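You operate a simulated robot arm through the tools that you are given. There is no shell and no other tool. Be economical: measure what you need, move in short steps, check, and stop when the job is done.

You run a simulated two-armed robot. Do the job below in one go: nothing can be reset, and whatever is moved stays where it is left.

JOB
Put one of the numbered white cups from the top of the grey cabinet on the top of the long steel table. Pick up the tiny bag with one hand, pass it to the other hand and put it on the top of the low stack of sacks. Fetch the flat pouch labelled "grain" from the top of the two-drawer table and set it on the lower shelf of the long steel table. Put two of the yellow labels from the top of the steel bench on the lower shelf of the steel bench. Take the long bag from the top of the steel bench and put it on the top of the grey cabinet. Any order will do. Set down upright: numbered white cup, tiny bag, long bag.

Only the result counts: the job must be done as asked and must still hold three seconds after the hand-in. Knocking over, shifting, dropping, spilling or breaking anything else fails it.

ROBOT AND FRAMES
Two 7-joint arms with fingered hands on one trunk, on a base that drives. Base frame: it is fixed to the floor where the robot stands at the start and does not move with it; the origin is under the middle of the robot, x ahead of it, y to its left, z up; the surface under the hand at the start is at about z = 0.86. Lengths are in m, angles in degrees, forces in N, time in s.
The left shoulder is at the start at [0.055, 0.17, 1.095], the right one opposite. With the tool pointing down near the work surface each hand reaches from about 0.3 to 0.78 m from the robot's upright axis, wherever it stands, measured 20 degrees to its own side. Places, roughly: flat pouch [0.5, -1.75, 0.75]; long bag (22x11x20 cm) [-0.1, 2.3, 0.9]; lower shelf of the long steel table [-1.1, -1.2, 0.3]; lower shelf of the steel bench [0.3, 2.3, 0.2]; numbered white cup [0.5, 0, 1]; tiny bag (11x5x20 cm) [0.5, -0.2, 0.9]; top of the grey cabinet [0.7, -0.1, 0.9]; top of the long steel table [-1.1, -1.2, 0.8]; top of the low stack of sacks [-2.4, -3.4, 0.7]; yellow label [0.75, 2, 1]. Payload 4 kg a hand.
Tool frame (each hand has its own): the origin (TCP) lies between the finger pads and is the grasp point; the fingertips stand 0.026 m ahead of it; z points along the fingers, y is the line along which they close. The gripper opens to 0.132 m. The gripper's body begins 0.073 m behind the TCP. The gripper is a hand of 4 fingers: y runs from the thumb to the fingers, the wrist lies at [0, 0, -0.224] in the tool frame, and closing takes about 1.5 s.
Orientation is that of the tool frame in the base frame, as [roll, pitch, yaw] about the fixed x, y, z axes, in that order (R = Rz(yaw) Ry(pitch) Rx(roll)). With the fingers straight down and closing along the base's y, the tool's x points along the base's -x, its y along +y and its z along -z.

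CONTROLS
- The arms move only by the tool nudge_tool. It takes "left_deltas", "right_deltas" or both (then of equal length, played together; a hand with none holds still); each is a list of rows, each a list of 7 numbers: the shift along the base's x, y, z in cm, then the turn, a rotation vector about the base's x, y, z in degrees, then the finger opening in cm, from 0 to 13.2. In form: [[tx, ty, tz, rx, ry, rz, gripper], ...]. A call has 1 to 10 rows; each row shifts and turns the commanded pose from where the row before left it. Rows are played at 5 a second. More than 0.05 m and 8.6 degrees between two rows, or a gripper value outside its range, and nothing of the call is played. A pose out of reach is approached as far as the arm can. The call stops where the force on the tool passes 40 N (or 10 N more than at its start, if that is more) or the arm is blocked; 0.2 s more then pass. The fingers move at their own pace (about 0.045 m/s each) and stop on an object; they squeeze with about 22 N. The grip force told is the motor's: it shows also when the fingers shut on nothing. Time passes only in rows, and 0.2 s behind the last, so rows that do not move let the fingers close. It gives the time, the measured TCP pose, the force on the tool (base axes), the opening and the grip force at its end, in the units of the frame above (readings bear some noise), with the torque about the TCP (base axes, N m) and any sound that the robot's microphone picked up.
- Cameras (640 x 400 px; columns grow to the right, rows downward): "scene" is now at [0.1538, -0.0189, 1.2828]; the picture's right is [-0.15, -0.99, 0.00], its down [-0.40, 0.06, -0.91] and it looks along [0.90, -0.14, -0.41] (base axes); focal length 214 px, centre (320, 200). "left" rides on the left gripper at [-0.068, 0.002, -0.097] in its tool frame; the picture's right is [-0.02, -1.00, 0.00], its down [0.82, -0.02, -0.58] and it looks along [0.58, -0.01, 0.82] (tool axes); focal length 270 px, centre (320, 200). "right" rides on the right gripper at [0.068, 0.002, -0.097] in its tool frame; the picture's right is [-0.03, 1.00, 0.00], its down [-0.82, -0.02, -0.58] and it looks along [-0.58, -0.01, 0.82] (tool axes); focal length 270 px, centre (320, 200). There is no depth. A picture from a camera that has moved, and an enlarged one, comes with that camera's place and axes in the base frame and with its lens. The place of the scene camera against the robot may be out by one fixed shift of up to 0.012 m in any direction.
- camera(camera): a new picture of that camera. It takes no simulated time.
- lift_body(by): slides the trunk up (or, below 0, down) by that many m; the arms and the scene camera ride with it, the base frame stays. It gives what a move gives, with no picture.
- steer(legs): drives the robot by 1 to 6 legs, each [ahead, turn to the left] in m and degrees, along the robot's own axes; the way and the turn of a leg run together, so that a leg with both is an arc; at most 1.5 m and 180 degrees a leg. The arms and the cameras ride along, it lands a little off, and it stops where it bumps. It gives what a move gives.
- set_grasp(shape, hand): the hand has 4 fingers and takes this shape, open, in about a second: jaw (thumb against the fingers, like two jaws); tri (thumb and two fingers); tip (a fingertip pinch); poke (one finger out to press); point (the index stretched); flat (the hand flat); cup (the hand cupped); fist (a fist). The gripper value then closes the fingers along that shape, each until it touches; the sizes above hold for jaw. It gives what a move gives, with no picture.
- turn_head(pan, tilt): turns the head with the scene camera to pan (to the left, within 86 degrees either way) and tilt (down, from -29 to 69), counted from straight ahead of the robot. It gives what a move gives.
- close_up(camera, box): a new picture of the part [left, top, right, bottom] of that camera's present view, enlarged. It takes no simulated time.
- sign_off(): hands the job in; it is judged then, once.

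Work in short steps. Places have to be worked out from the pictures, the camera data and where the tool is seen: move nearer, look again, correct. Check each grasp and each placing, and mend what went wrong. You have 196 turns and 176 pictures in all, those below and enlarged ones among them. Open the grippers and draw the arms clear of the work before you hand the job in, unless the task says otherwise.

The tools are called after "Emit:" as a command line: name --argument value ..., lists and objects as JSON in quotes. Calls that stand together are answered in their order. nudge_tool: Moves the arms, as the interface text tells. Its arguments: {"type":"object","properties":{"left_deltas":{"type":"array"},"right_deltas":{"type":"array"}},"required":[]} The other tools are called the same way: lift_body (by) slides the trunk up or down; set_grasp (shape, hand) gives the hand a shape; steer (legs) drives the base; turn_head (pan, tilt) turns the head that bears the scene camera; camera (camera) takes a picture; close_up (camera, box) takes an enlarged picture of a part of a camera's view; sign_off () hands the job in.

At the start:

```text
clock: 0.0
left_position: [0.4617, 0.0943, 1.2316]
left_tcp_rot: [-180.0, 0.0, 179.9]
left_wrist_force: [0.7, 0.0, 0.9]
left_ft_torque: [-0.02, 0.01, -0.01]
left_opening: 0.1318
left_finger_force: 0.0
left_shape: jaw
right_position: [0.3878, -0.2666, 1.2033]
right_tcp_rot: [-180.0, 0.0, 179.9]
right_wrist_force: [0.1, 0.0, 0.6]
right_ft_torque: [0.02, 0.04, -0.02]
right_opening: 0.1319
right_finger_force: 0.0
right_shape: jaw
trunk travel left (down, up): [-0.325, 0.43]
robot x, y, heading: [0.0, -0.0014, -0.2]
head pan, tilt: [-8.7, 24.0]
```

scene: 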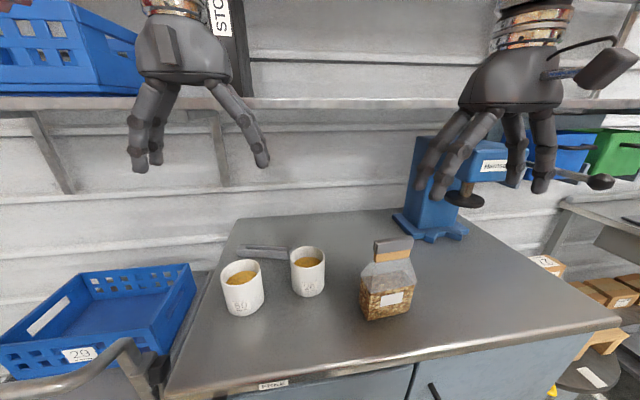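
right: 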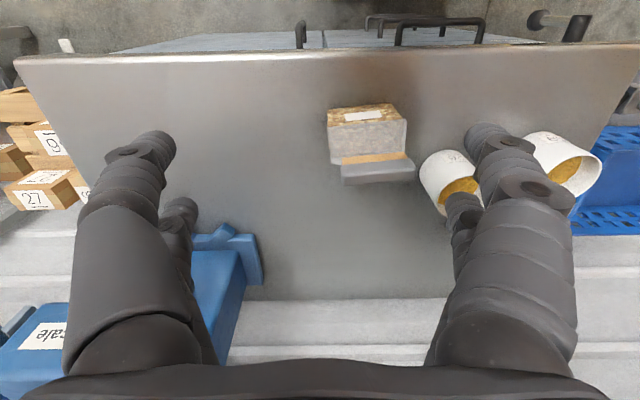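
left: 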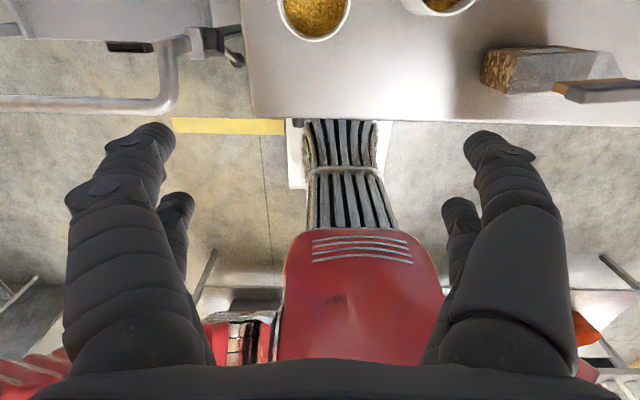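

The cabinet holds two cups (roughly [0.51,0.09] and [0.535,-0.05]) and the tiny bag (roughly [0.46,-0.22]). I'll look closer at these first.

Emit:
close_up --camera "scene" --box '[200, 220, 440, 370]'

Emit:
close_up --camera "right" --box '[300, 80, 620, 280]'

Emit:
turn_head --pan 80 --tilt 24

Emit:
camera --camera "scene"

Emit:
turn_head --pan -80 --tilt 24

Emit:
camera --camera "scene"

```text
2.67 times, centred on (320, 295) of scene
camera zoom: at [0.1538, -0.0189, 1.2828], right [-0.15, -0.99, 0.0], down [-0.4, 0.06, -0.91], along [0.9, -0.14, -0.41], focal length 572 px, centre (320, -53)
```

zoom: 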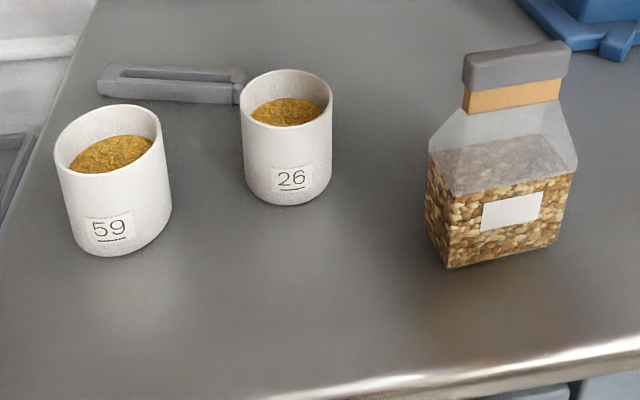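

```text
2.00 times, centred on (460, 180) of right
camera zoom: at [0.3206, -0.2662, 1.2982], right [0.03, 1.0, 0.0], down [0.82, -0.02, 0.58], along [0.58, -0.02, -0.82], focal length 541 px, centre (40, 240)
```

zoom: 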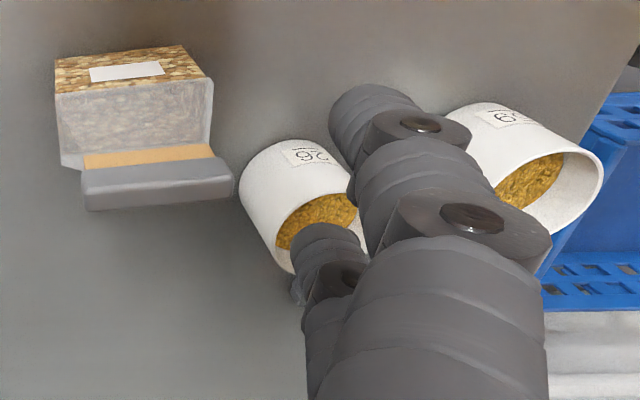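

```text
clock: 1.6
left_position: [0.4624, 0.0952, 1.2328]
left_tcp_rot: [-180.0, 0.1, 179.8]
left_wrist_force: [0.7, 0.8, 0.4]
left_ft_torque: [-0.02, -0.02, 0.01]
left_opening: 0.132
left_finger_force: 0.0
left_shape: jaw
right_position: [0.3873, -0.2673, 1.2023]
right_tcp_rot: [-180.0, 0.0, 179.9]
right_wrist_force: [-1.0, 0.5, -1.5]
right_ft_torque: [0.0, 0.0, -0.03]
right_opening: 0.1321
right_finger_force: 0.1
right_shape: jaw
trunk travel left (down, up): [-0.325, 0.43]
robot x, y, heading: [-0.0018, 0.003, -0.0]
head pan, tilt: [80.0, 24.0]
```

```text
170 pictures are left
camera scene: at [0.0786, 0.086, 1.283], right [0.98, -0.17, 0.0], down [-0.07, -0.4, -0.91], along [0.16, 0.9, -0.41], focal length 214 px, centre (320, 200)
```

scene: 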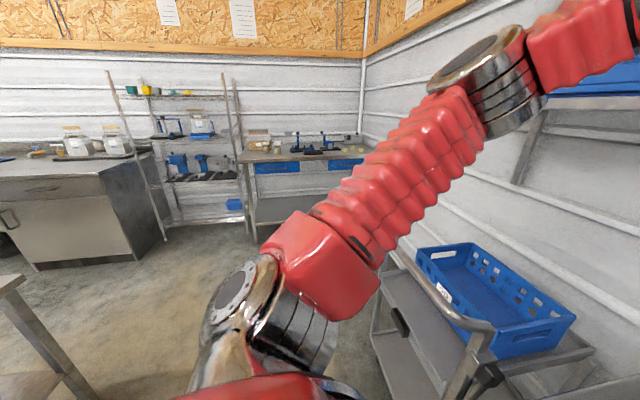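

```text
clock: 4.1
left_position: [0.4623, 0.0945, 1.2324]
left_tcp_rot: [180.0, 0.0, 179.8]
left_wrist_force: [-0.1, -0.4, 0.2]
left_ft_torque: [0.03, 0.0, 0.02]
left_opening: 0.132
left_finger_force: 0.2
left_shape: jaw
right_position: [0.3878, -0.2681, 1.2028]
right_tcp_rot: [179.9, 0.0, 179.9]
right_wrist_force: [-0.5, 0.1, 0.5]
right_ft_torque: [-0.01, -0.01, -0.03]
right_opening: 0.132
right_finger_force: 0.0
right_shape: jaw
trunk travel left (down, up): [-0.325, 0.43]
robot x, y, heading: [0.0017, -0.0045, 0.2]
head pan, tilt: [-80.0, 24.0]
```

```text
169 pictures are left
camera scene: at [0.0786, -0.0959, 1.283], right [-0.98, -0.17, 0.0], down [-0.07, 0.4, -0.91], along [0.16, -0.9, -0.41], focal length 214 px, centre (320, 200)
```

scene: 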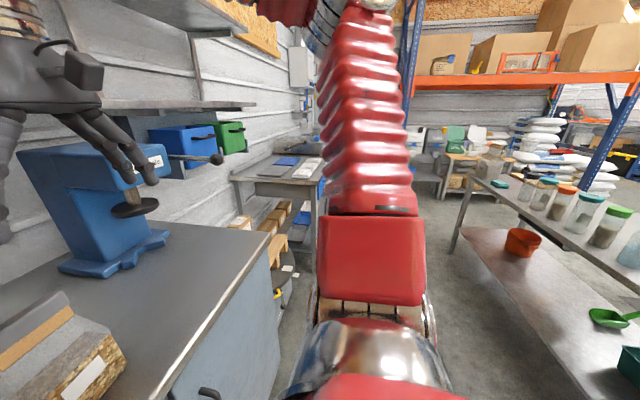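

The bag's base centre is at about [0.478,-0.22] with a turn of about 6°, and its cap is at z≈1.06. I'll turn the right hand about 90° above it so it closes across the thin side.

Emit:
nudge_tool --right_deltas '[[1, 0, 1, 0, 0, 8.5, 13.2], [1, 0, 1, 0, 0, 8.5, 13.2], [1, 0, 1, 0, 0, 8.5, 13.2], [1, 0, 1, 0, 0, 8.5, 13.2], [1, 0, 0, 0, 0, 8.5, 13.2], [1, 1, 0, 0, 0, 8.5, 13.2], [1, 1, 0, 0, 0, 8.5, 13.2], [1, 1, 0, 0, 0, 8.5, 13.2], [1, 1, 0, 0, 0, 8.5, 13.2], [0, 1, 0, 0, 0, 8.5, 13.2]]'

Emit:
turn_head --pan -15 --tilt 30

Emit:
camera --camera "scene"

Emit:
camera --camera "right"

```text
clock: 6.3
left_position: [0.4622, 0.0948, 1.2328]
left_tcp_rot: [-179.9, -0.1, 179.9]
left_wrist_force: [0.0, -0.9, 0.2]
left_ft_torque: [-0.02, -0.02, 0.03]
left_opening: 0.132
left_finger_force: 0.0
left_shape: jaw
right_position: [0.4764, -0.2195, 1.2439]
right_tcp_rot: [179.9, 0.1, -95.0]
right_wrist_force: [-0.3, 0.0, -0.4]
right_ft_torque: [0.0, 0.01, 0.02]
right_opening: 0.1319
right_finger_force: 0.1
right_shape: jaw
trunk travel left (down, up): [-0.325, 0.43]
robot x, y, heading: [-0.005, -0.002, 0.1]
head pan, tilt: [-80.0, 24.0]
```

```text
clock: 7.7
left_position: [0.4629, 0.0946, 1.2326]
left_tcp_rot: [-180.0, 0.0, 179.9]
left_wrist_force: [0.5, -0.2, -0.2]
left_ft_torque: [0.01, 0.0, -0.04]
left_opening: 0.1319
left_finger_force: 0.0
left_shape: jaw
right_position: [0.4776, -0.2196, 1.2432]
right_tcp_rot: [179.8, -0.1, -95.3]
right_wrist_force: [0.1, -0.1, 0.0]
right_ft_torque: [-0.02, -0.01, 0.02]
right_opening: 0.1321
right_finger_force: 0.0
right_shape: jaw
trunk travel left (down, up): [-0.325, 0.43]
robot x, y, heading: [-0.0059, -0.003, 0.1]
head pan, tilt: [-15.0, 30.0]
```

```text
168 pictures are left
camera scene: at [0.15, -0.0284, 1.2733], right [-0.26, -0.97, 0.0], down [-0.48, 0.13, -0.87], along [0.84, -0.22, -0.5], focal length 214 px, centre (320, 200)
```

scene: 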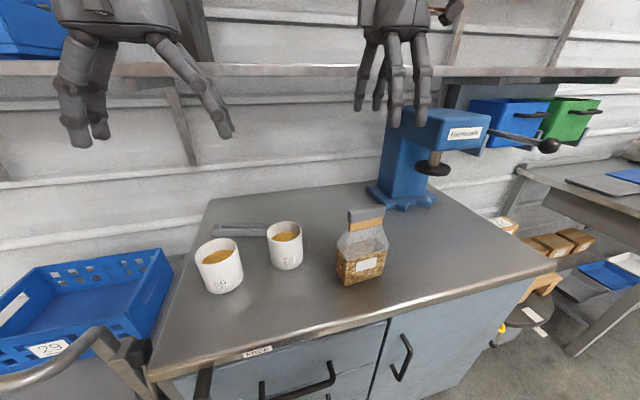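

```text
167 pictures are left
camera right: at [0.4708, -0.287, 1.3389], right [-0.99, 0.12, 0.0], down [0.1, 0.81, 0.58], along [0.07, 0.57, -0.82], focal length 270 px, centre (320, 200)
```

right: 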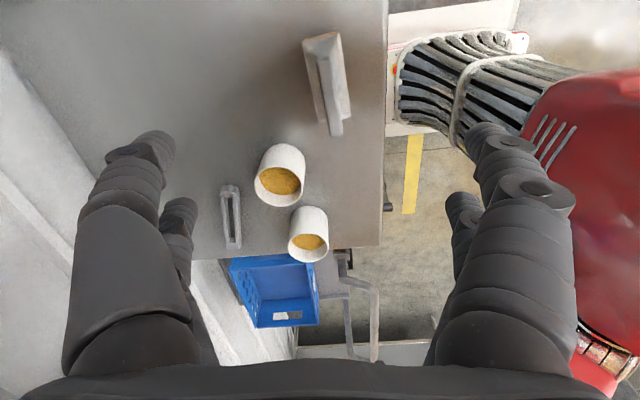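

The hand turned well. Zooming in to locate the cap.

Emit:
close_up --camera "right" --box '[240, 10, 432, 130]'

Emit:
close_up --camera "scene" --box '[312, 190, 424, 260]'

```text
3.33 times, centred on (336, 70) of right
camera zoom: at [0.4708, -0.287, 1.3389], right [-0.99, 0.12, 0.0], down [0.1, 0.81, 0.58], along [0.07, 0.57, -0.82], focal length 901 px, centre (267, 633)
```

zoom: 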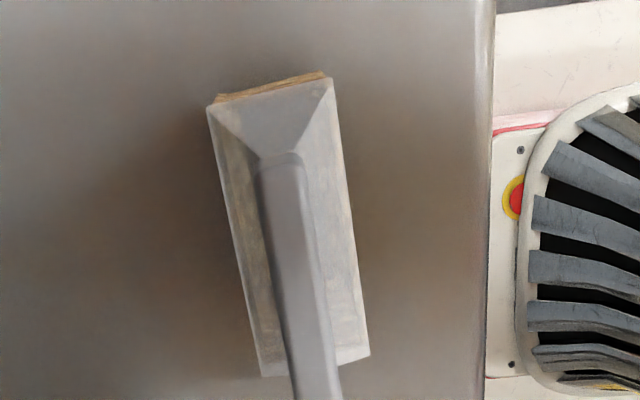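

```text
5.71 times, centred on (368, 225) of scene
camera zoom: at [0.15, -0.0284, 1.2733], right [-0.26, -0.97, 0.0], down [-0.48, 0.13, -0.87], along [0.84, -0.22, -0.5], focal length 1226 px, centre (46, 57)
```

zoom: 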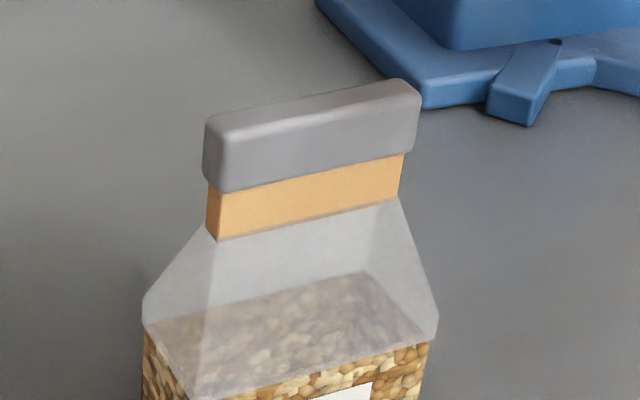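

Cap centre is about [0.469,-0.216] with its top at z≈1.055. I'll lower the right hand to z≈1.03 around it, then close.

Emit:
nudge_tool --right_deltas '[[-0.8, 0.3, -3, 0, 0, 0, 13.2], [0, 0, -4, 0, 0, 0, 13.2], [0, 0, -4, 0, 0, 0, 13.2], [0, 0, -4, 0, 0, 0, 13.2], [0, 0, -3, 0, 0, 0, 13.2], [0, 0, -3, 0, 0, 0, 13.2]]'

Emit:
camera --camera "scene"

Emit:
camera --camera "right"

```text
clock: 9.1
left_position: [0.4631, 0.094, 1.2322]
left_tcp_rot: [-180.0, -0.1, 179.9]
left_wrist_force: [-0.3, -0.9, 0.3]
left_ft_torque: [-0.03, -0.02, -0.02]
left_opening: 0.1316
left_finger_force: 0.1
left_shape: jaw
right_position: [0.4722, -0.2164, 1.0339]
right_tcp_rot: [179.7, 0.0, -95.1]
right_wrist_force: [-0.9, -0.6, 0.4]
right_ft_torque: [-0.02, 0.02, 0.01]
right_opening: 0.132
right_finger_force: 0.1
right_shape: jaw
trunk travel left (down, up): [-0.325, 0.43]
robot x, y, heading: [-0.0001, 0.0026, 0.1]
head pan, tilt: [-15.0, 30.0]
```

```text
164 pictures are left
camera scene: at [0.1507, -0.0285, 1.2732], right [-0.26, -0.97, 0.0], down [-0.48, 0.13, -0.87], along [0.84, -0.22, -0.5], focal length 214 px, centre (320, 200)
```

scene: 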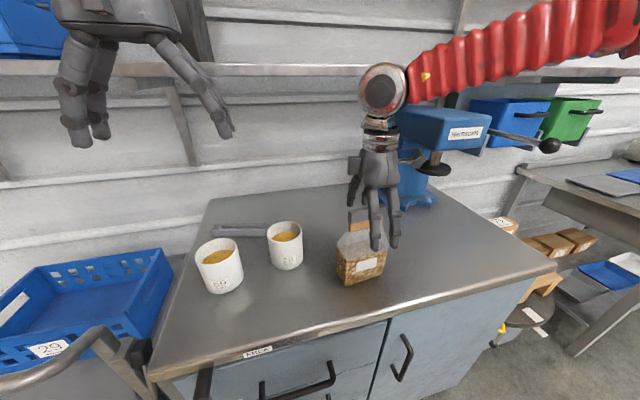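

```text
163 pictures are left
camera right: at [0.4653, -0.2841, 1.1299], right [-0.99, 0.11, 0.0], down [0.09, 0.81, 0.58], along [0.07, 0.57, -0.82], focal length 270 px, centre (320, 200)
```

right: 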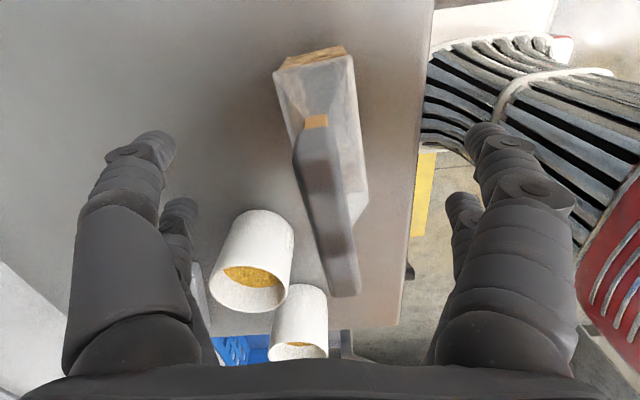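

The cap sits between the fingers but is turned about 6° from the hand. I'll align, then close.

Emit:
nudge_tool --right_deltas '[[-0.3, 0, 0, 0, 0, 6, 13.2], [0, 0, 0, 0, 0, 0, 6], [0, 0, 0, 0, 0, 0, 3], [0, 0, 0, 0, 0, 0, 0], [0, 0, 0, 0, 0, 0, 0], [0, 0, 0, 0, 0, 0, 0], [0, 0, 0, 0, 0, 0, 0], [0, 0, 0, 0, 0, 0, 0], [0, 0, 0, 0, 0, 0, 0], [0, 0, 0, 0, 0, 0, 0]]'

Emit:
camera --camera "right"

```text
clock: 11.2
left_position: [0.4618, 0.0942, 1.2321]
left_tcp_rot: [-179.9, 0.0, 179.9]
left_wrist_force: [-0.4, -0.1, -0.7]
left_ft_torque: [-0.05, 0.0, 0.01]
left_opening: 0.1318
left_finger_force: 0.1
left_shape: jaw
right_position: [0.4686, -0.2139, 1.0343]
right_tcp_rot: [179.9, 0.1, -89.0]
right_wrist_force: [-0.9, -0.4, 0.1]
right_ft_torque: [0.02, 0.0, 0.01]
right_opening: 0.0034
right_finger_force: 22.2
right_shape: jaw
trunk travel left (down, up): [-0.325, 0.43]
robot x, y, heading: [0.0006, 0.0011, 0.0]
head pan, tilt: [-15.0, 30.0]
```

```text
162 pictures are left
camera right: at [0.469, -0.284, 1.1299], right [-1.0, 0.01, 0.0], down [0.01, 0.82, 0.58], along [0.0, 0.58, -0.82], focal length 270 px, centre (320, 200)
```

right: 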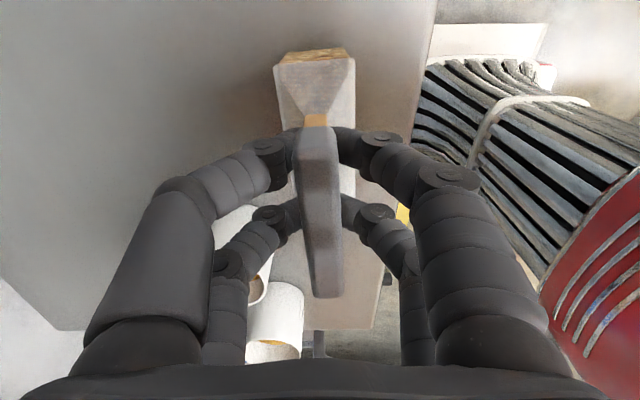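

The fingers hug the cap. I'll lift a little and check the load and grip.

Emit:
nudge_tool --right_deltas '[[0, 0, 1, 0, 0, 0, 0], [0, 0, 2, 0, 0, 0, 0], [0, 0, 3, 0, 0, 0, 0], [0, 0, 4, 0, 0, 0, 0], [0, 0, 0, 0, 0, 0, 0]]'

Emit:
camera --camera "scene"

Emit:
camera --camera "left"

```text
clock: 12.4
left_position: [0.4617, 0.0946, 1.233]
left_tcp_rot: [180.0, 0.0, 179.9]
left_wrist_force: [0.3, 0.2, 0.5]
left_ft_torque: [0.0, -0.02, 0.01]
left_opening: 0.1321
left_finger_force: 0.1
left_shape: jaw
right_position: [0.4654, -0.2151, 1.1331]
right_tcp_rot: [179.9, 0.1, -89.1]
right_wrist_force: [-0.4, -0.3, -2.1]
right_ft_torque: [-0.06, 0.03, 0.01]
right_opening: 0.0034
right_finger_force: 21.8
right_shape: jaw
trunk travel left (down, up): [-0.325, 0.43]
robot x, y, heading: [-0.0, 0.0019, -0.1]
head pan, tilt: [-15.0, 30.0]
```

```text
161 pictures are left
camera scene: at [0.1504, -0.0284, 1.2732], right [-0.26, -0.97, 0.0], down [-0.48, 0.13, -0.87], along [0.84, -0.22, -0.5], focal length 214 px, centre (320, 200)
```

scene: 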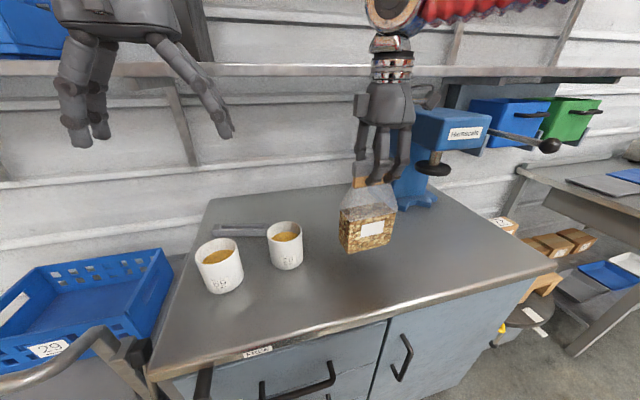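

```text
160 pictures are left
camera left: at [0.5329, 0.0948, 1.329], right [0.02, -1.0, 0.0], down [-0.82, -0.02, 0.58], along [-0.58, -0.01, -0.82], focal length 270 px, centre (320, 200)
```

left: 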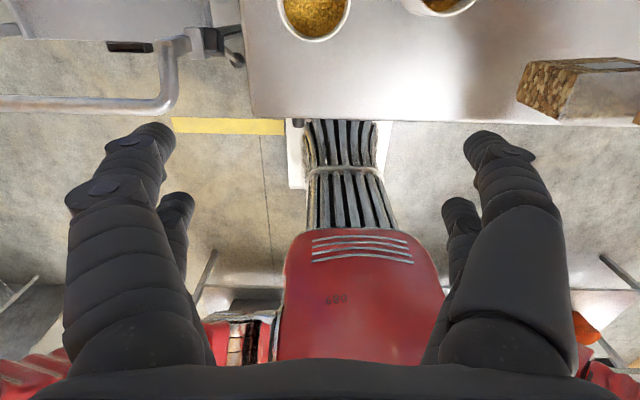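

The bag is held well and is light. I'll raise it to z≈1.27 while the left hand turns 90° about z to begin the sideways approach.

Emit:
nudge_tool --right_deltas '[[0, 0, 2, 0, 0, 0, 0], [0, 0, 2, 0, 0, 0, 0], [0, 0, 2, 0, 0, 0, 0], [0, 0, 2, 0, 0, 0, 0], [0, 0, 2, 0, 0, 0, 0], [0, 0, 2, 0, 0, 0, 0], [0, 0, 1.7, 0, 0, 0, 0], [0, 0, 0, 0, 0, 0, 0], [0, 0, 0, 0, 0, 0, 0], [0, 0, 0, 0, 0, 0, 0]]' --left_deltas '[[0, 1, 0, 0, 0, -8.5, 13.2], [0, 1, 0, 0, 0, -8.5, 13.2], [0, 1, 0, 0, 0, -8.5, 13.2], [0, 1, 0, 0, 0, -8.5, 13.2], [0, 1, 0, 0, 0, -8.5, 13.2], [0, 1, 0, 0, 0, -8.5, 13.2], [0, 0, 0, 0, 0, -8.5, 13.2], [0, 0, 0, 0, 0, -8.5, 13.2], [0, 0, 0, 0, 0, -8.5, 13.2], [0, 0, 0, 0, 0, -8.5, 13.2]]'

Emit:
nudge_tool --left_deltas '[[0, 0, 0, 0, 0, -5, 13.2], [0, 0, 0, -8.4, 0, 0, 13.2], [0, 0, 0, -8.4, 0, 0, 13.2], [0, 0, 0, -8.4, 0, 0, 13.2], [0, 0, 0, -8.4, 0, 0, 13.2], [0, 0, 0, -8.4, 0, 0, 13.2], [0, 0, 0, -8.4, 0, 0, 13.2], [0, 0, 0, -8.4, 0, 0, 13.2], [0, 0, 0, -8.4, 0, 0, 13.2], [0, 0, 0, -7.8, 0, 0, 13.2]]'

Emit:
camera --camera "scene"

Emit:
camera --camera "left"

```text
clock: 14.7
left_position: [0.4618, 0.1547, 1.2326]
left_tcp_rot: [-179.9, 0.0, 94.7]
left_wrist_force: [-0.4, 0.1, 0.0]
left_ft_torque: [-0.02, 0.05, -0.01]
left_opening: 0.1319
left_finger_force: 0.0
left_shape: jaw
right_position: [0.4675, -0.2165, 1.2673]
right_tcp_rot: [-180.0, 0.1, -89.1]
right_wrist_force: [0.0, 0.1, -2.5]
right_ft_torque: [0.0, -0.02, 0.03]
right_opening: 0.0032
right_finger_force: 21.4
right_shape: jaw
trunk travel left (down, up): [-0.325, 0.43]
robot x, y, heading: [-0.0009, -0.0013, 0.2]
head pan, tilt: [-15.0, 30.0]
```

```text
clock: 16.9
left_position: [0.4617, 0.1545, 1.2325]
left_tcp_rot: [179.7, 75.2, 89.8]
left_wrist_force: [0.1, -0.3, -0.3]
left_ft_torque: [0.02, 0.0, 0.04]
left_opening: 0.132
left_finger_force: 0.1
left_shape: jaw
right_position: [0.4671, -0.2158, 1.2672]
right_tcp_rot: [-180.0, 0.1, -89.1]
right_wrist_force: [-0.2, -0.6, -2.1]
right_ft_torque: [-0.01, 0.01, 0.02]
right_opening: 0.0032
right_finger_force: 22.2
right_shape: jaw
trunk travel left (down, up): [-0.325, 0.43]
robot x, y, heading: [0.0006, -0.0013, 0.3]
head pan, tilt: [-15.0, 30.0]
```

```text
159 pictures are left
camera scene: at [0.1504, -0.0281, 1.2732], right [-0.26, -0.97, 0.0], down [-0.48, 0.13, -0.87], along [0.84, -0.22, -0.5], focal length 214 px, centre (320, 200)
```

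scene: 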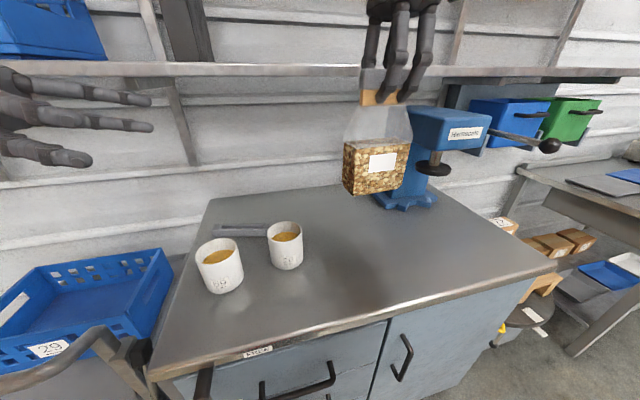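

```text
158 pictures are left
camera left: at [0.466, 0.2293, 1.3227], right [-1.0, -0.01, 0.02], down [-0.02, 0.77, -0.64], along [-0.01, -0.64, -0.77], focal length 270 px, centre (320, 200)
```

left: 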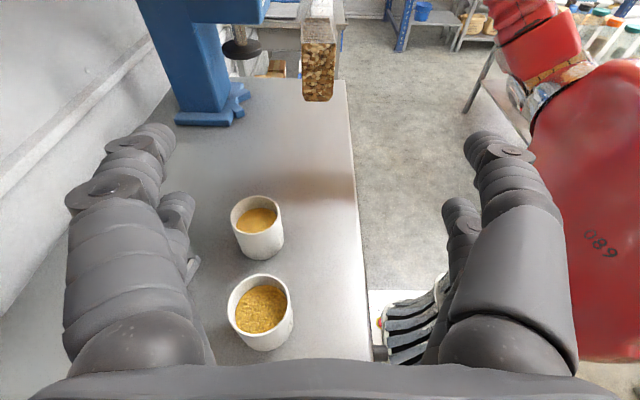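

Left hand points at the bag, which hangs at x≈0.467 with its bottom at z≈1.098. I'll lower the left hand to z≈1.155 and advance most of the way.

Emit:
nudge_tool --left_deltas '[[0.5, 0, -4, 0, 0, 0, 13.2], [0, 0, -3.7, 0, 0, 0, 13.2], [0, -4, 0, 0, 0, 0, 13.2], [0, -4, 0, 0, 0, 0, 13.2], [0, -4, 0, 0, 0, 0, 13.2], [0, -4, 0, 0, 0, 0, 13.2], [0, -4, 0, 0, 0, 0, 13.2], [0, -3, 0, 0, 0, 0, 13.2]]'

Emit:
camera --camera "scene"

Emit:
camera --camera "left"

```text
clock: 18.6
left_position: [0.4671, -0.0757, 1.155]
left_tcp_rot: [179.8, 75.0, 89.9]
left_wrist_force: [0.1, 0.1, 0.7]
left_ft_torque: [0.01, -0.01, 0.0]
left_opening: 0.1317
left_finger_force: 0.1
left_shape: jaw
right_position: [0.4673, -0.2164, 1.2677]
right_tcp_rot: [-180.0, 0.1, -89.1]
right_wrist_force: [-0.1, 0.7, -2.1]
right_ft_torque: [-0.01, 0.0, -0.01]
right_opening: 0.0032
right_finger_force: 21.6
right_shape: jaw
trunk travel left (down, up): [-0.325, 0.43]
robot x, y, heading: [-0.0023, 0.0005, -0.0]
head pan, tilt: [-15.0, 30.0]
```

```text
157 pictures are left
camera scene: at [0.1503, -0.0288, 1.2732], right [-0.26, -0.97, 0.0], down [-0.48, 0.13, -0.87], along [0.84, -0.22, -0.5], focal length 214 px, centre (320, 200)
```

scene: 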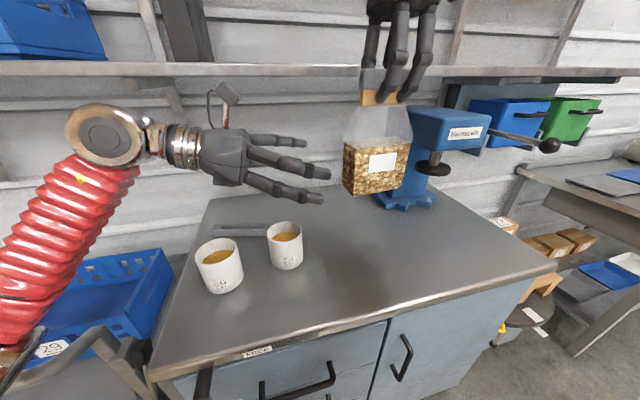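

```text
156 pictures are left
camera left: at [0.4709, -0.0001, 1.245], right [-1.0, -0.01, 0.02], down [-0.02, 0.77, -0.64], along [-0.01, -0.64, -0.77], focal length 270 px, centre (320, 200)
```

left: 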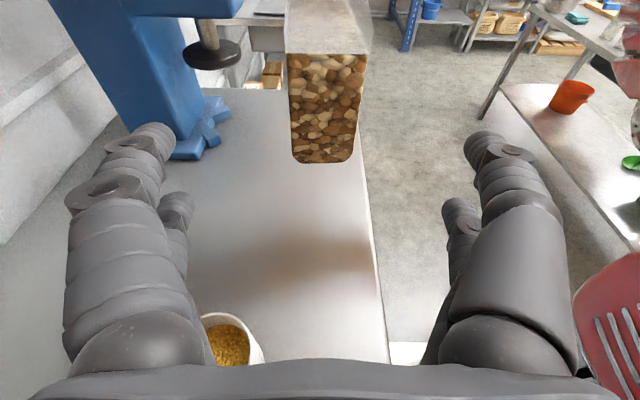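

Bag is centred between the open fingers. I'll advance to y≈-0.20, slightly lower, then close the left hand.

Emit:
nudge_tool --left_deltas '[[-0.2, -4, -0.5, 0, 0, 0, 13.2], [0, -4, -0.4, 0, 0, 0, 13.2], [0, -3, 0, 0, 0, 0, 13.2], [0, -1.2, 0, 0, 0, 0, 13.2]]'

Emit:
camera --camera "left"

Emit:
camera --camera "scene"

```text
clock: 19.6
left_position: [0.4693, -0.1969, 1.1469]
left_tcp_rot: [179.7, 75.0, 89.8]
left_wrist_force: [1.2, -0.2, -1.3]
left_ft_torque: [0.0, 0.01, -0.02]
left_opening: 0.1321
left_finger_force: 0.1
left_shape: jaw
right_position: [0.4675, -0.2173, 1.2678]
right_tcp_rot: [180.0, 0.1, -89.1]
right_wrist_force: [-0.9, 0.6, -1.5]
right_ft_torque: [-0.03, 0.0, 0.03]
right_opening: 0.0034
right_finger_force: 21.9
right_shape: jaw
trunk travel left (down, up): [-0.325, 0.43]
robot x, y, heading: [0.0014, -0.0011, 0.2]
head pan, tilt: [-15.0, 30.0]
```

```text
155 pictures are left
camera left: at [0.4714, -0.1218, 1.2375], right [-1.0, -0.01, 0.02], down [-0.02, 0.77, -0.64], along [-0.01, -0.64, -0.77], focal length 270 px, centre (320, 200)
```

left: 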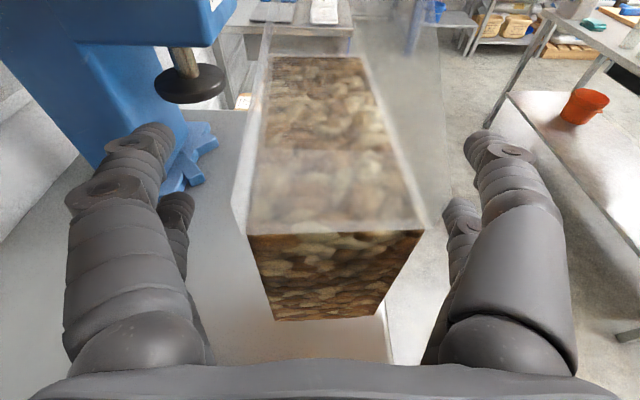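

```text
154 pictures are left
camera scene: at [0.1502, -0.0285, 1.2733], right [-0.26, -0.97, 0.0], down [-0.48, 0.13, -0.87], along [0.84, -0.22, -0.5], focal length 214 px, centre (320, 200)
```

scene: 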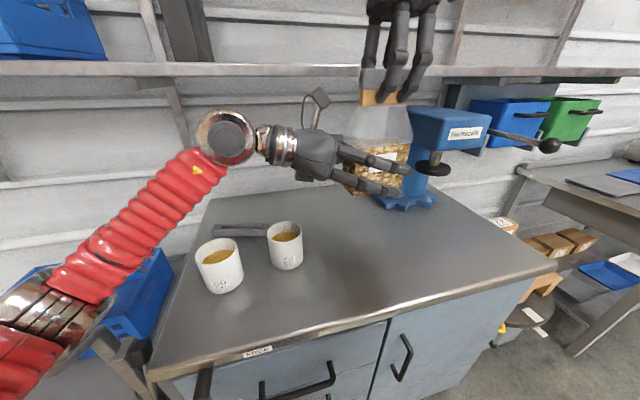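

The bag lies between the left fingers. Closing.

Emit:
nudge_tool --left_deltas '[[-0.3, 0, 0, 0, 0, 0, 8], [0, 0, 0, 0, 0, 0, 5], [0, 0, 0, 0, 0, 0, 2], [0, 0, 0, 0, 0, 0, 0], [0, 0, 0, 0, 0, 0, 0], [0, 0, 0, 0, 0, 0, 0], [0, 0, 0, 0, 0, 0, 0], [0, 0, 0, 0, 0, 0, 0]]'

Emit:
camera --camera "left"

Emit:
camera --camera "scene"

```text
clock: 21.4
left_position: [0.4648, -0.1968, 1.1459]
left_tcp_rot: [179.7, 75.0, 89.9]
left_wrist_force: [0.8, -0.3, 0.3]
left_ft_torque: [0.04, -0.01, 0.1]
left_opening: 0.0394
left_finger_force: 22.1
left_shape: jaw
right_position: [0.4676, -0.2163, 1.2671]
right_tcp_rot: [-179.9, 0.0, -89.2]
right_wrist_force: [-1.3, 0.4, -1.2]
right_ft_torque: [0.06, 0.06, -0.05]
right_opening: 0.0033
right_finger_force: 21.9
right_shape: jaw
trunk travel left (down, up): [-0.325, 0.43]
robot x, y, heading: [0.0019, -0.0005, 0.1]
head pan, tilt: [-15.0, 30.0]
```

```text
153 pictures are left
camera left: at [0.468, -0.1223, 1.2373], right [-1.0, -0.01, 0.02], down [-0.02, 0.77, -0.64], along [-0.01, -0.64, -0.77], focal length 270 px, centre (320, 200)
```

left: 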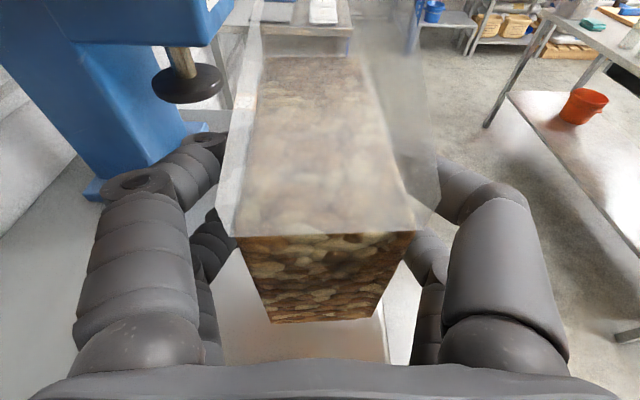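

```text
152 pictures are left
camera scene: at [0.1503, -0.0284, 1.2733], right [-0.26, -0.97, 0.0], down [-0.48, 0.13, -0.87], along [0.84, -0.22, -0.5], focal length 214 px, centre (320, 200)
```

scene: 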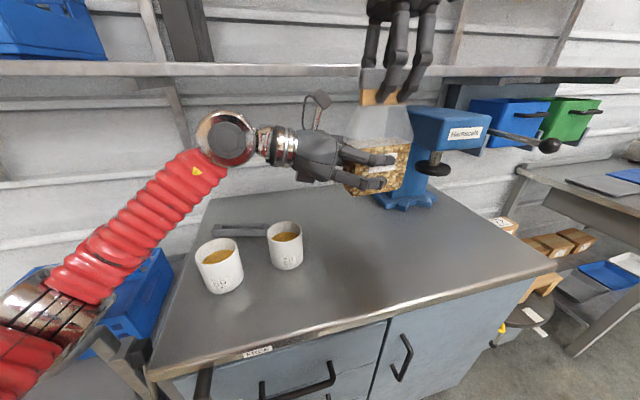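

Left grips the body (4 cm, 22 N). I'll open the right hand, wait, then draw it straight up.

Emit:
nudge_tool --right_deltas '[[0, 0, 0, 0, 0, 0, 4], [0, 0, 0, 0, 0, 0, 8], [0, 0, 0, 0, 0, 0, 13.2], [0, 0, 0, 0, 0, 0, 13.2], [0, 0, 0, 0, 0, 0, 13.2], [0, 0, 0, 0, 0, 0, 13.2], [0, 0, 0, 0, 0, 0, 13.2], [0, 0, 2, 0, 0, 0, 13.2], [0, 0, 3, 0, 0, 0, 13.2], [0, 0, 3, 0, 0, 0, 13.2]]'

Emit:
camera --camera "scene"

Emit:
camera --camera "left"

```text
clock: 23.6
left_position: [0.4647, -0.1978, 1.1464]
left_tcp_rot: [179.6, 75.0, 89.6]
left_wrist_force: [-0.5, 0.2, 0.6]
left_ft_torque: [0.03, -0.01, 0.0]
left_opening: 0.0391
left_finger_force: 22.3
left_shape: jaw
right_position: [0.4347, -0.2401, 1.3047]
right_tcp_rot: [-179.9, 0.1, -89.1]
right_wrist_force: [-0.2, -0.1, 0.0]
right_ft_torque: [0.0, -0.01, 0.03]
right_opening: 0.1321
right_finger_force: 0.0
right_shape: jaw
right hand out of reach, approached as far as the arm can: row 8, 9, 10
trunk travel left (down, up): [-0.325, 0.43]
robot x, y, heading: [0.0027, -0.0006, 0.1]
head pan, tilt: [-15.0, 30.0]
```

```text
151 pictures are left
camera scene: at [0.1497, -0.0284, 1.2734], right [-0.26, -0.97, 0.0], down [-0.48, 0.13, -0.87], along [0.84, -0.22, -0.5], focal length 214 px, centre (320, 200)
```

scene: 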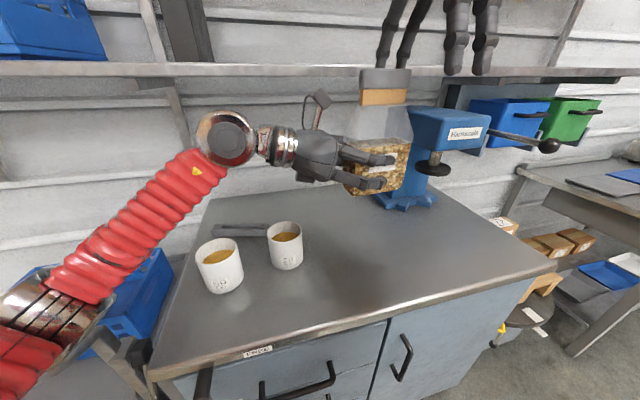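

```text
150 pictures are left
camera left: at [0.4673, -0.1223, 1.2377], right [-1.0, -0.01, 0.02], down [-0.02, 0.77, -0.64], along [-0.01, -0.64, -0.77], focal length 270 px, centre (320, 200)
```

left: 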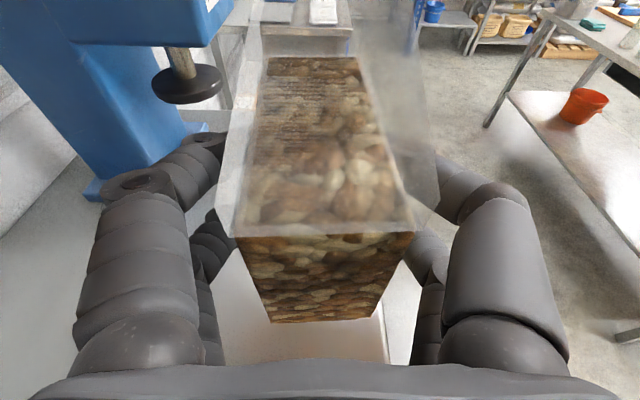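

Handover done; right is at its reach limit. I'll lower the left with the bag a bit and take it to the left side, clear of the cups.

Emit:
nudge_tool --left_deltas '[[0, 0, -3, 0, 0, 0, 0], [0, 0, -2.5, 0, 0, 0, 0], [-1, 4, 0, 0, 0, 0, 0], [-1, 5, 0, 0, 0, 0, 0], [-1, 5, 0, 0, 0, 0, 0], [-1, 5, 0, 0, 0, 0, 0], [-1, 5, 0, 0, 0, 0, 0], [-1, 5, 0, 0, 0, 0, 0], [-1, 5, 0, 0, 0, 0, 0], [-1, 5, 0, 0, 0, 0, 0]]'

Emit:
turn_head --pan 0 --tilt 40

Emit:
camera --camera "scene"

```text
refused: row 4 steps farther than a row can; nothing moved
```

```text
clock: 24.4
left_position: [0.4643, -0.1972, 1.1457]
left_tcp_rot: [179.9, 75.0, 89.7]
left_wrist_force: [0.6, 1.2, -0.9]
left_ft_torque: [0.04, 0.01, 0.01]
left_opening: 0.0393
left_finger_force: 22.1
left_shape: jaw
right_position: [0.4363, -0.2394, 1.3032]
right_tcp_rot: [-179.8, 0.1, -89.1]
right_wrist_force: [0.4, -0.3, 0.5]
right_ft_torque: [-0.01, -0.02, -0.02]
right_opening: 0.1323
right_finger_force: 0.1
right_shape: jaw
trunk travel left (down, up): [-0.325, 0.43]
robot x, y, heading: [-0.0011, -0.0013, 0.3]
head pan, tilt: [0.0, 40.0]
```

```text
149 pictures are left
camera scene: at [0.1478, -0.0051, 1.258], right [0.0, -1.0, 0.0], down [-0.64, 0.0, -0.77], along [0.77, 0.0, -0.64], focal length 214 px, centre (320, 200)
```

scene: 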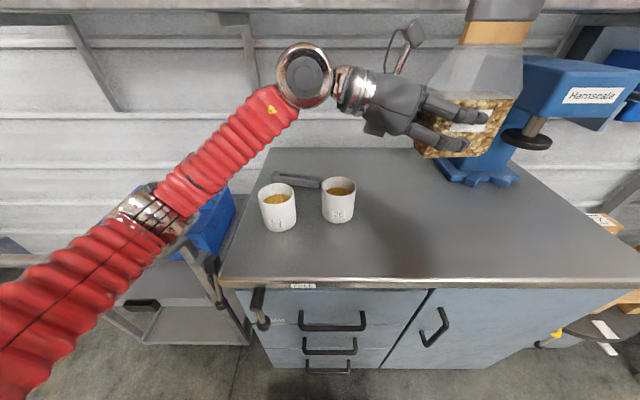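

Steps were too large; repeating with smaller ones.

Emit:
nudge_tool --left_deltas '[[0, 0, -3, 0, 0, 0, 0], [0, 0, -2.5, 0, 0, 0, 0], [-1, 4, 0, 0, 0, 0, 0], [-1, 4.5, 0, 0, 0, 0, 0], [-1, 4.8, 0, 0, 0, 0, 0], [-1, 4.8, 0, 0, 0, 0, 0], [-1, 4.8, 0, 0, 0, 0, 0], [-1, 4.8, 0, 0, 0, 0, 0], [-1, 4.8, 0, 0, 0, 0, 0], [-1, 4.8, 0, 0, 0, 0, 0]]'

Emit:
nudge_tool --right_deltas '[[-1, 0, -3, 0, 0, -8.5, 13.2], [0, 0, -3, 0, 0, -8.5, 13.2], [0, 0, -3, 0, 0, -8.5, 13.2], [0, 0, -3, 0, 0, -8.5, 13.2], [0, 0, -2, 0, 0, -8.5, 13.2], [0, 0, 0, 0, 0, -8.5, 13.2], [0, 2, 0, 0, 0, -8.5, 13.2], [0, 2, 0, 0, 0, -8.5, 13.2], [0, 3, 0, 0, 0, -8.5, 13.2], [0, 3, 0, 0, 0, -8.5, 13.2]]'

Emit:
camera --camera "scene"

Emit:
camera --camera "right"

```text
clock: 26.6
left_position: [0.3826, 0.1764, 1.0911]
left_tcp_rot: [179.6, 75.0, 89.5]
left_wrist_force: [-0.3, 0.2, 0.0]
left_ft_torque: [0.01, -0.01, 0.01]
left_opening: 0.039
left_finger_force: 22.3
left_shape: jaw
right_position: [0.4362, -0.2382, 1.3029]
right_tcp_rot: [-179.9, 0.1, -89.1]
right_wrist_force: [-0.3, -0.3, -0.4]
right_ft_torque: [0.0, -0.02, -0.03]
right_opening: 0.1319
right_finger_force: 0.0
right_shape: jaw
trunk travel left (down, up): [-0.325, 0.43]
robot x, y, heading: [-0.0003, -0.0054, -0.0]
head pan, tilt: [0.0, 40.0]
```

```text
clock: 28.8
left_position: [0.3855, 0.1755, 1.0893]
left_tcp_rot: [-179.9, 74.9, 90.0]
left_wrist_force: [1.0, -0.2, -0.3]
left_ft_torque: [0.0, 0.01, -0.07]
left_opening: 0.039
left_finger_force: 22.2
left_shape: jaw
right_position: [0.4278, -0.1401, 1.1627]
right_tcp_rot: [180.0, -0.2, -174.2]
right_wrist_force: [0.3, 0.3, -0.1]
right_ft_torque: [0.04, -0.02, 0.02]
right_opening: 0.1319
right_finger_force: 0.0
right_shape: jaw
trunk travel left (down, up): [-0.325, 0.43]
robot x, y, heading: [-0.0015, -0.0016, 0.1]
head pan, tilt: [0.0, 40.0]
```

```text
148 pictures are left
camera scene: at [0.1489, -0.0048, 1.2577], right [0.0, -1.0, 0.0], down [-0.64, 0.0, -0.76], along [0.76, 0.0, -0.64], focal length 214 px, centre (320, 200)
```

scene: 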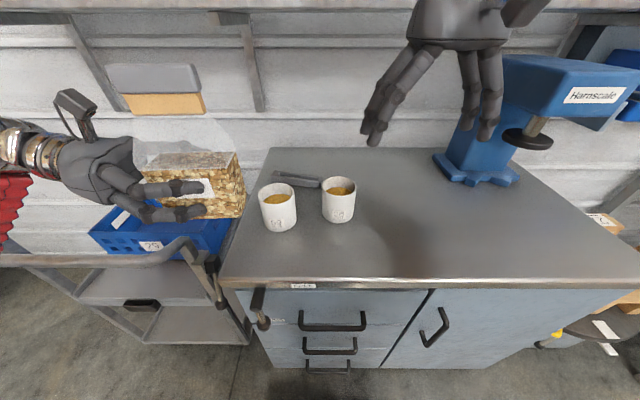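

```text
147 pictures are left
camera right: at [0.3602, -0.1457, 1.2577], right [-0.08, 1.0, 0.0], down [0.82, 0.06, 0.58], along [0.57, 0.04, -0.82], focal length 270 px, centre (320, 200)
```

right: 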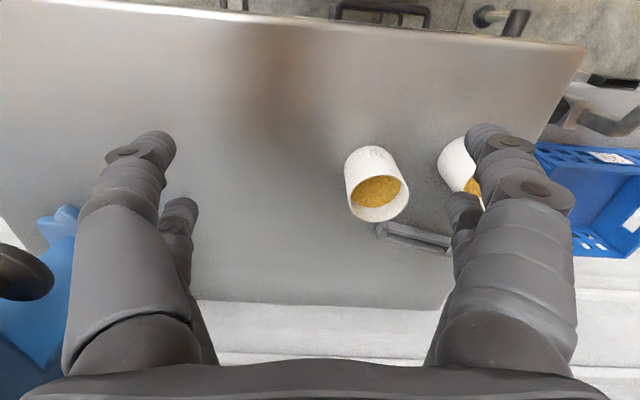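

Cup 26: centre about [0.555,-0.053], rim z≈0.95, diameter about 8.7 cm. I'll move the right hand above it.

Emit:
nudge_tool --right_deltas '[[3, 2, 0, 0, 0, -2, 13.2], [3, 2, 0, 0, 0, -2, 13.2], [3, 2, 0, 0, 0, -2, 13.2], [3, 2, 0, 0, 0, 0, 13.2], [0.7, 0.7, -3, 0, 0, 0, 13.2], [0, 0, -4, 0, 0, 0, 13.2], [0, 0, -3, 0, 0, 0, 13.2]]'

Emit:
camera --camera "right"

Emit:
camera --camera "scene"

```text
clock: 30.4
left_position: [0.3834, 0.1747, 1.09]
left_tcp_rot: [179.8, 75.0, 89.9]
left_wrist_force: [0.0, 0.0, -0.1]
left_ft_torque: [0.04, 0.0, -0.03]
left_opening: 0.0389
left_finger_force: 22.0
left_shape: jaw
right_position: [0.5069, -0.15, 1.0407]
right_tcp_rot: [179.9, -0.2, 179.9]
right_wrist_force: [-0.6, 1.1, -0.4]
right_ft_torque: [-0.02, 0.01, -0.01]
right_opening: 0.1318
right_finger_force: 0.1
right_shape: jaw
right hand out of reach, approached as far as the arm can: row 1, 2, 3, 4
trunk travel left (down, up): [-0.325, 0.43]
robot x, y, heading: [0.0062, 0.0014, 0.2]
head pan, tilt: [0.0, 40.0]
```

```text
146 pictures are left
camera right: at [0.4397, -0.1486, 1.1372], right [0.03, 1.0, 0.0], down [0.82, -0.02, 0.58], along [0.58, -0.02, -0.82], focal length 270 px, centre (320, 200)
```

right: 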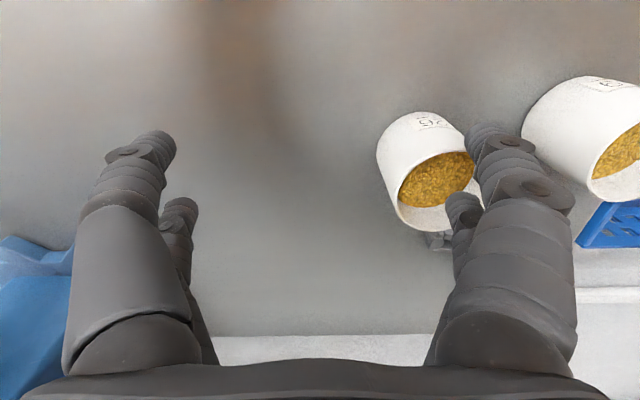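

```text
145 pictures are left
camera scene: at [0.148, -0.005, 1.2579], right [0.0, -1.0, 0.0], down [-0.64, 0.0, -0.77], along [0.77, 0.0, -0.64], focal length 214 px, centre (320, 200)
```

scene: 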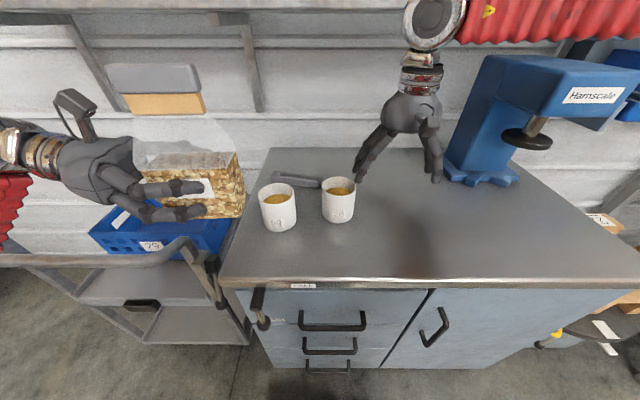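

Row commands were clamped by reach at height; at this lower height I'll try again to move toward the cup.

Emit:
nudge_tool --right_deltas '[[0, 3, 0, 0, 0, 0, 13.2], [0, 3, 0, 0, 0, 0, 13.2], [1.6, 3, 0, 0, 0, 0, 13.2], [1.6, 0.7, 0, 0, 0, 0, 13.2], [1.6, 0, 0, 0, 0, 0, 13.2]]'

Emit:
camera --camera "right"

```text
clock: 31.6
left_position: [0.3838, 0.175, 1.0895]
left_tcp_rot: [179.9, 75.0, 89.9]
left_wrist_force: [0.1, -0.3, -0.4]
left_ft_torque: [0.02, 0.06, -0.05]
left_opening: 0.0386
left_finger_force: 21.9
left_shape: jaw
right_position: [0.5121, -0.1339, 1.0449]
right_tcp_rot: [179.8, 0.0, 179.7]
right_wrist_force: [-0.1, -0.7, -0.7]
right_ft_torque: [0.01, 0.02, 0.0]
right_opening: 0.1317
right_finger_force: 0.1
right_shape: jaw
right hand out of reach, approached as far as the arm can: row 1, 2, 3, 4, 5
trunk travel left (down, up): [-0.325, 0.43]
robot x, y, heading: [0.0045, 0.0002, 0.1]
head pan, tilt: [0.0, 40.0]
```

```text
144 pictures are left
camera right: at [0.445, -0.1332, 1.1417], right [0.03, 1.0, 0.0], down [0.82, -0.02, 0.58], along [0.58, -0.01, -0.82], focal length 270 px, centre (320, 200)
```

right: 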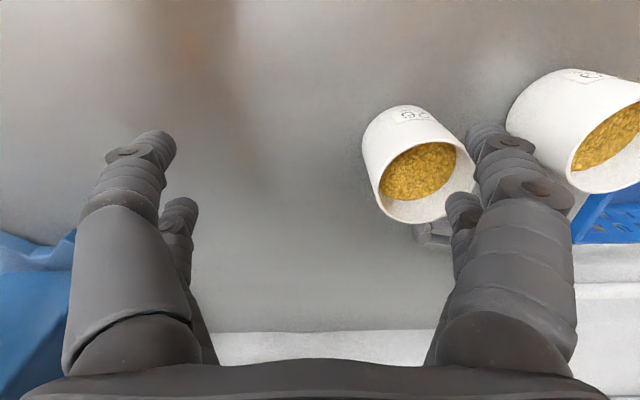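

The reach is limited on this side, so I'll raise the right hand, back the base slightly and turn 20° left so the cup lies in the right arm's good sector.

Emit:
nudge_tool --right_deltas '[[-3, 0, 3, 0, 0, 0, 13.2], [-3, 0, 3, 0, 0, 0, 13.2], [-2, -2, 3, 0, 0, 0, 13.2], [-2, -2, 2, 0, 0, 0, 13.2]]'

Emit:
steer --legs '[[-0.08, 0], [0, 20]]'

Emit:
camera --camera "scene"

Emit:
camera --camera "right"

```text
clock: 32.6
left_position: [0.3817, 0.1739, 1.0909]
left_tcp_rot: [179.5, 75.1, 89.5]
left_wrist_force: [-0.8, -0.1, -0.4]
left_ft_torque: [0.01, 0.0, 0.02]
left_opening: 0.039
left_finger_force: 21.9
left_shape: jaw
right_position: [0.4102, -0.1764, 1.1579]
right_tcp_rot: [179.9, 0.0, 179.8]
right_wrist_force: [-1.0, 0.3, 0.4]
right_ft_torque: [-0.03, 0.01, -0.03]
right_opening: 0.1318
right_finger_force: 0.0
right_shape: jaw
trunk travel left (down, up): [-0.325, 0.43]
robot x, y, heading: [0.0017, 0.0036, 0.0]
head pan, tilt: [0.0, 40.0]
```

```text
clock: 35.2
left_position: [0.2138, 0.2974, 1.0899]
left_tcp_rot: [-179.4, 75.1, 111.4]
left_wrist_force: [-0.2, 1.1, 0.1]
left_ft_torque: [0.0, 0.01, -0.04]
left_opening: 0.0387
left_finger_force: 22.2
left_shape: jaw
right_position: [0.3648, -0.0186, 1.1585]
right_tcp_rot: [180.0, -0.2, -159.5]
right_wrist_force: [0.0, 0.4, 0.1]
right_ft_torque: [-0.05, 0.04, 0.0]
right_opening: 0.132
right_finger_force: 0.1
right_shape: jaw
trunk travel left (down, up): [-0.325, 0.43]
robot x, y, heading: [-0.0752, -0.0241, 20.4]
head pan, tilt: [0.0, 40.0]
stopped in leg 2: the robot was blocked; the commanded pose is now the measured one
```

```text
143 pictures are left
camera scene: at [0.0624, 0.0267, 1.2578], right [0.35, -0.94, 0.0], down [-0.6, -0.23, -0.77], along [0.72, 0.27, -0.64], focal length 214 px, centre (320, 200)
```

scene: 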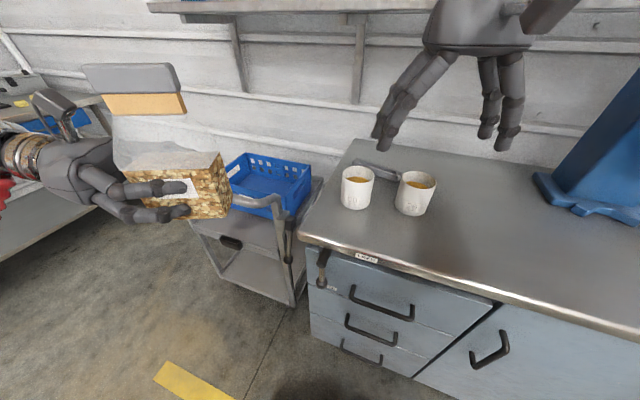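

```text
142 pictures are left
camera right: at [0.3006, -0.0418, 1.2544], right [-0.33, 0.94, 0.0], down [0.77, 0.27, 0.57], along [0.54, 0.19, -0.82], focal length 270 px, centre (320, 200)
```

right: 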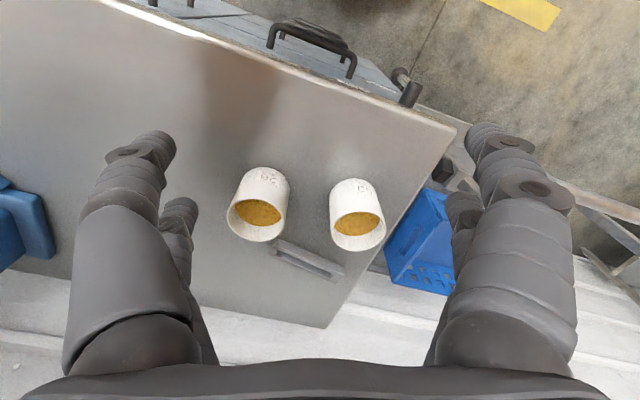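

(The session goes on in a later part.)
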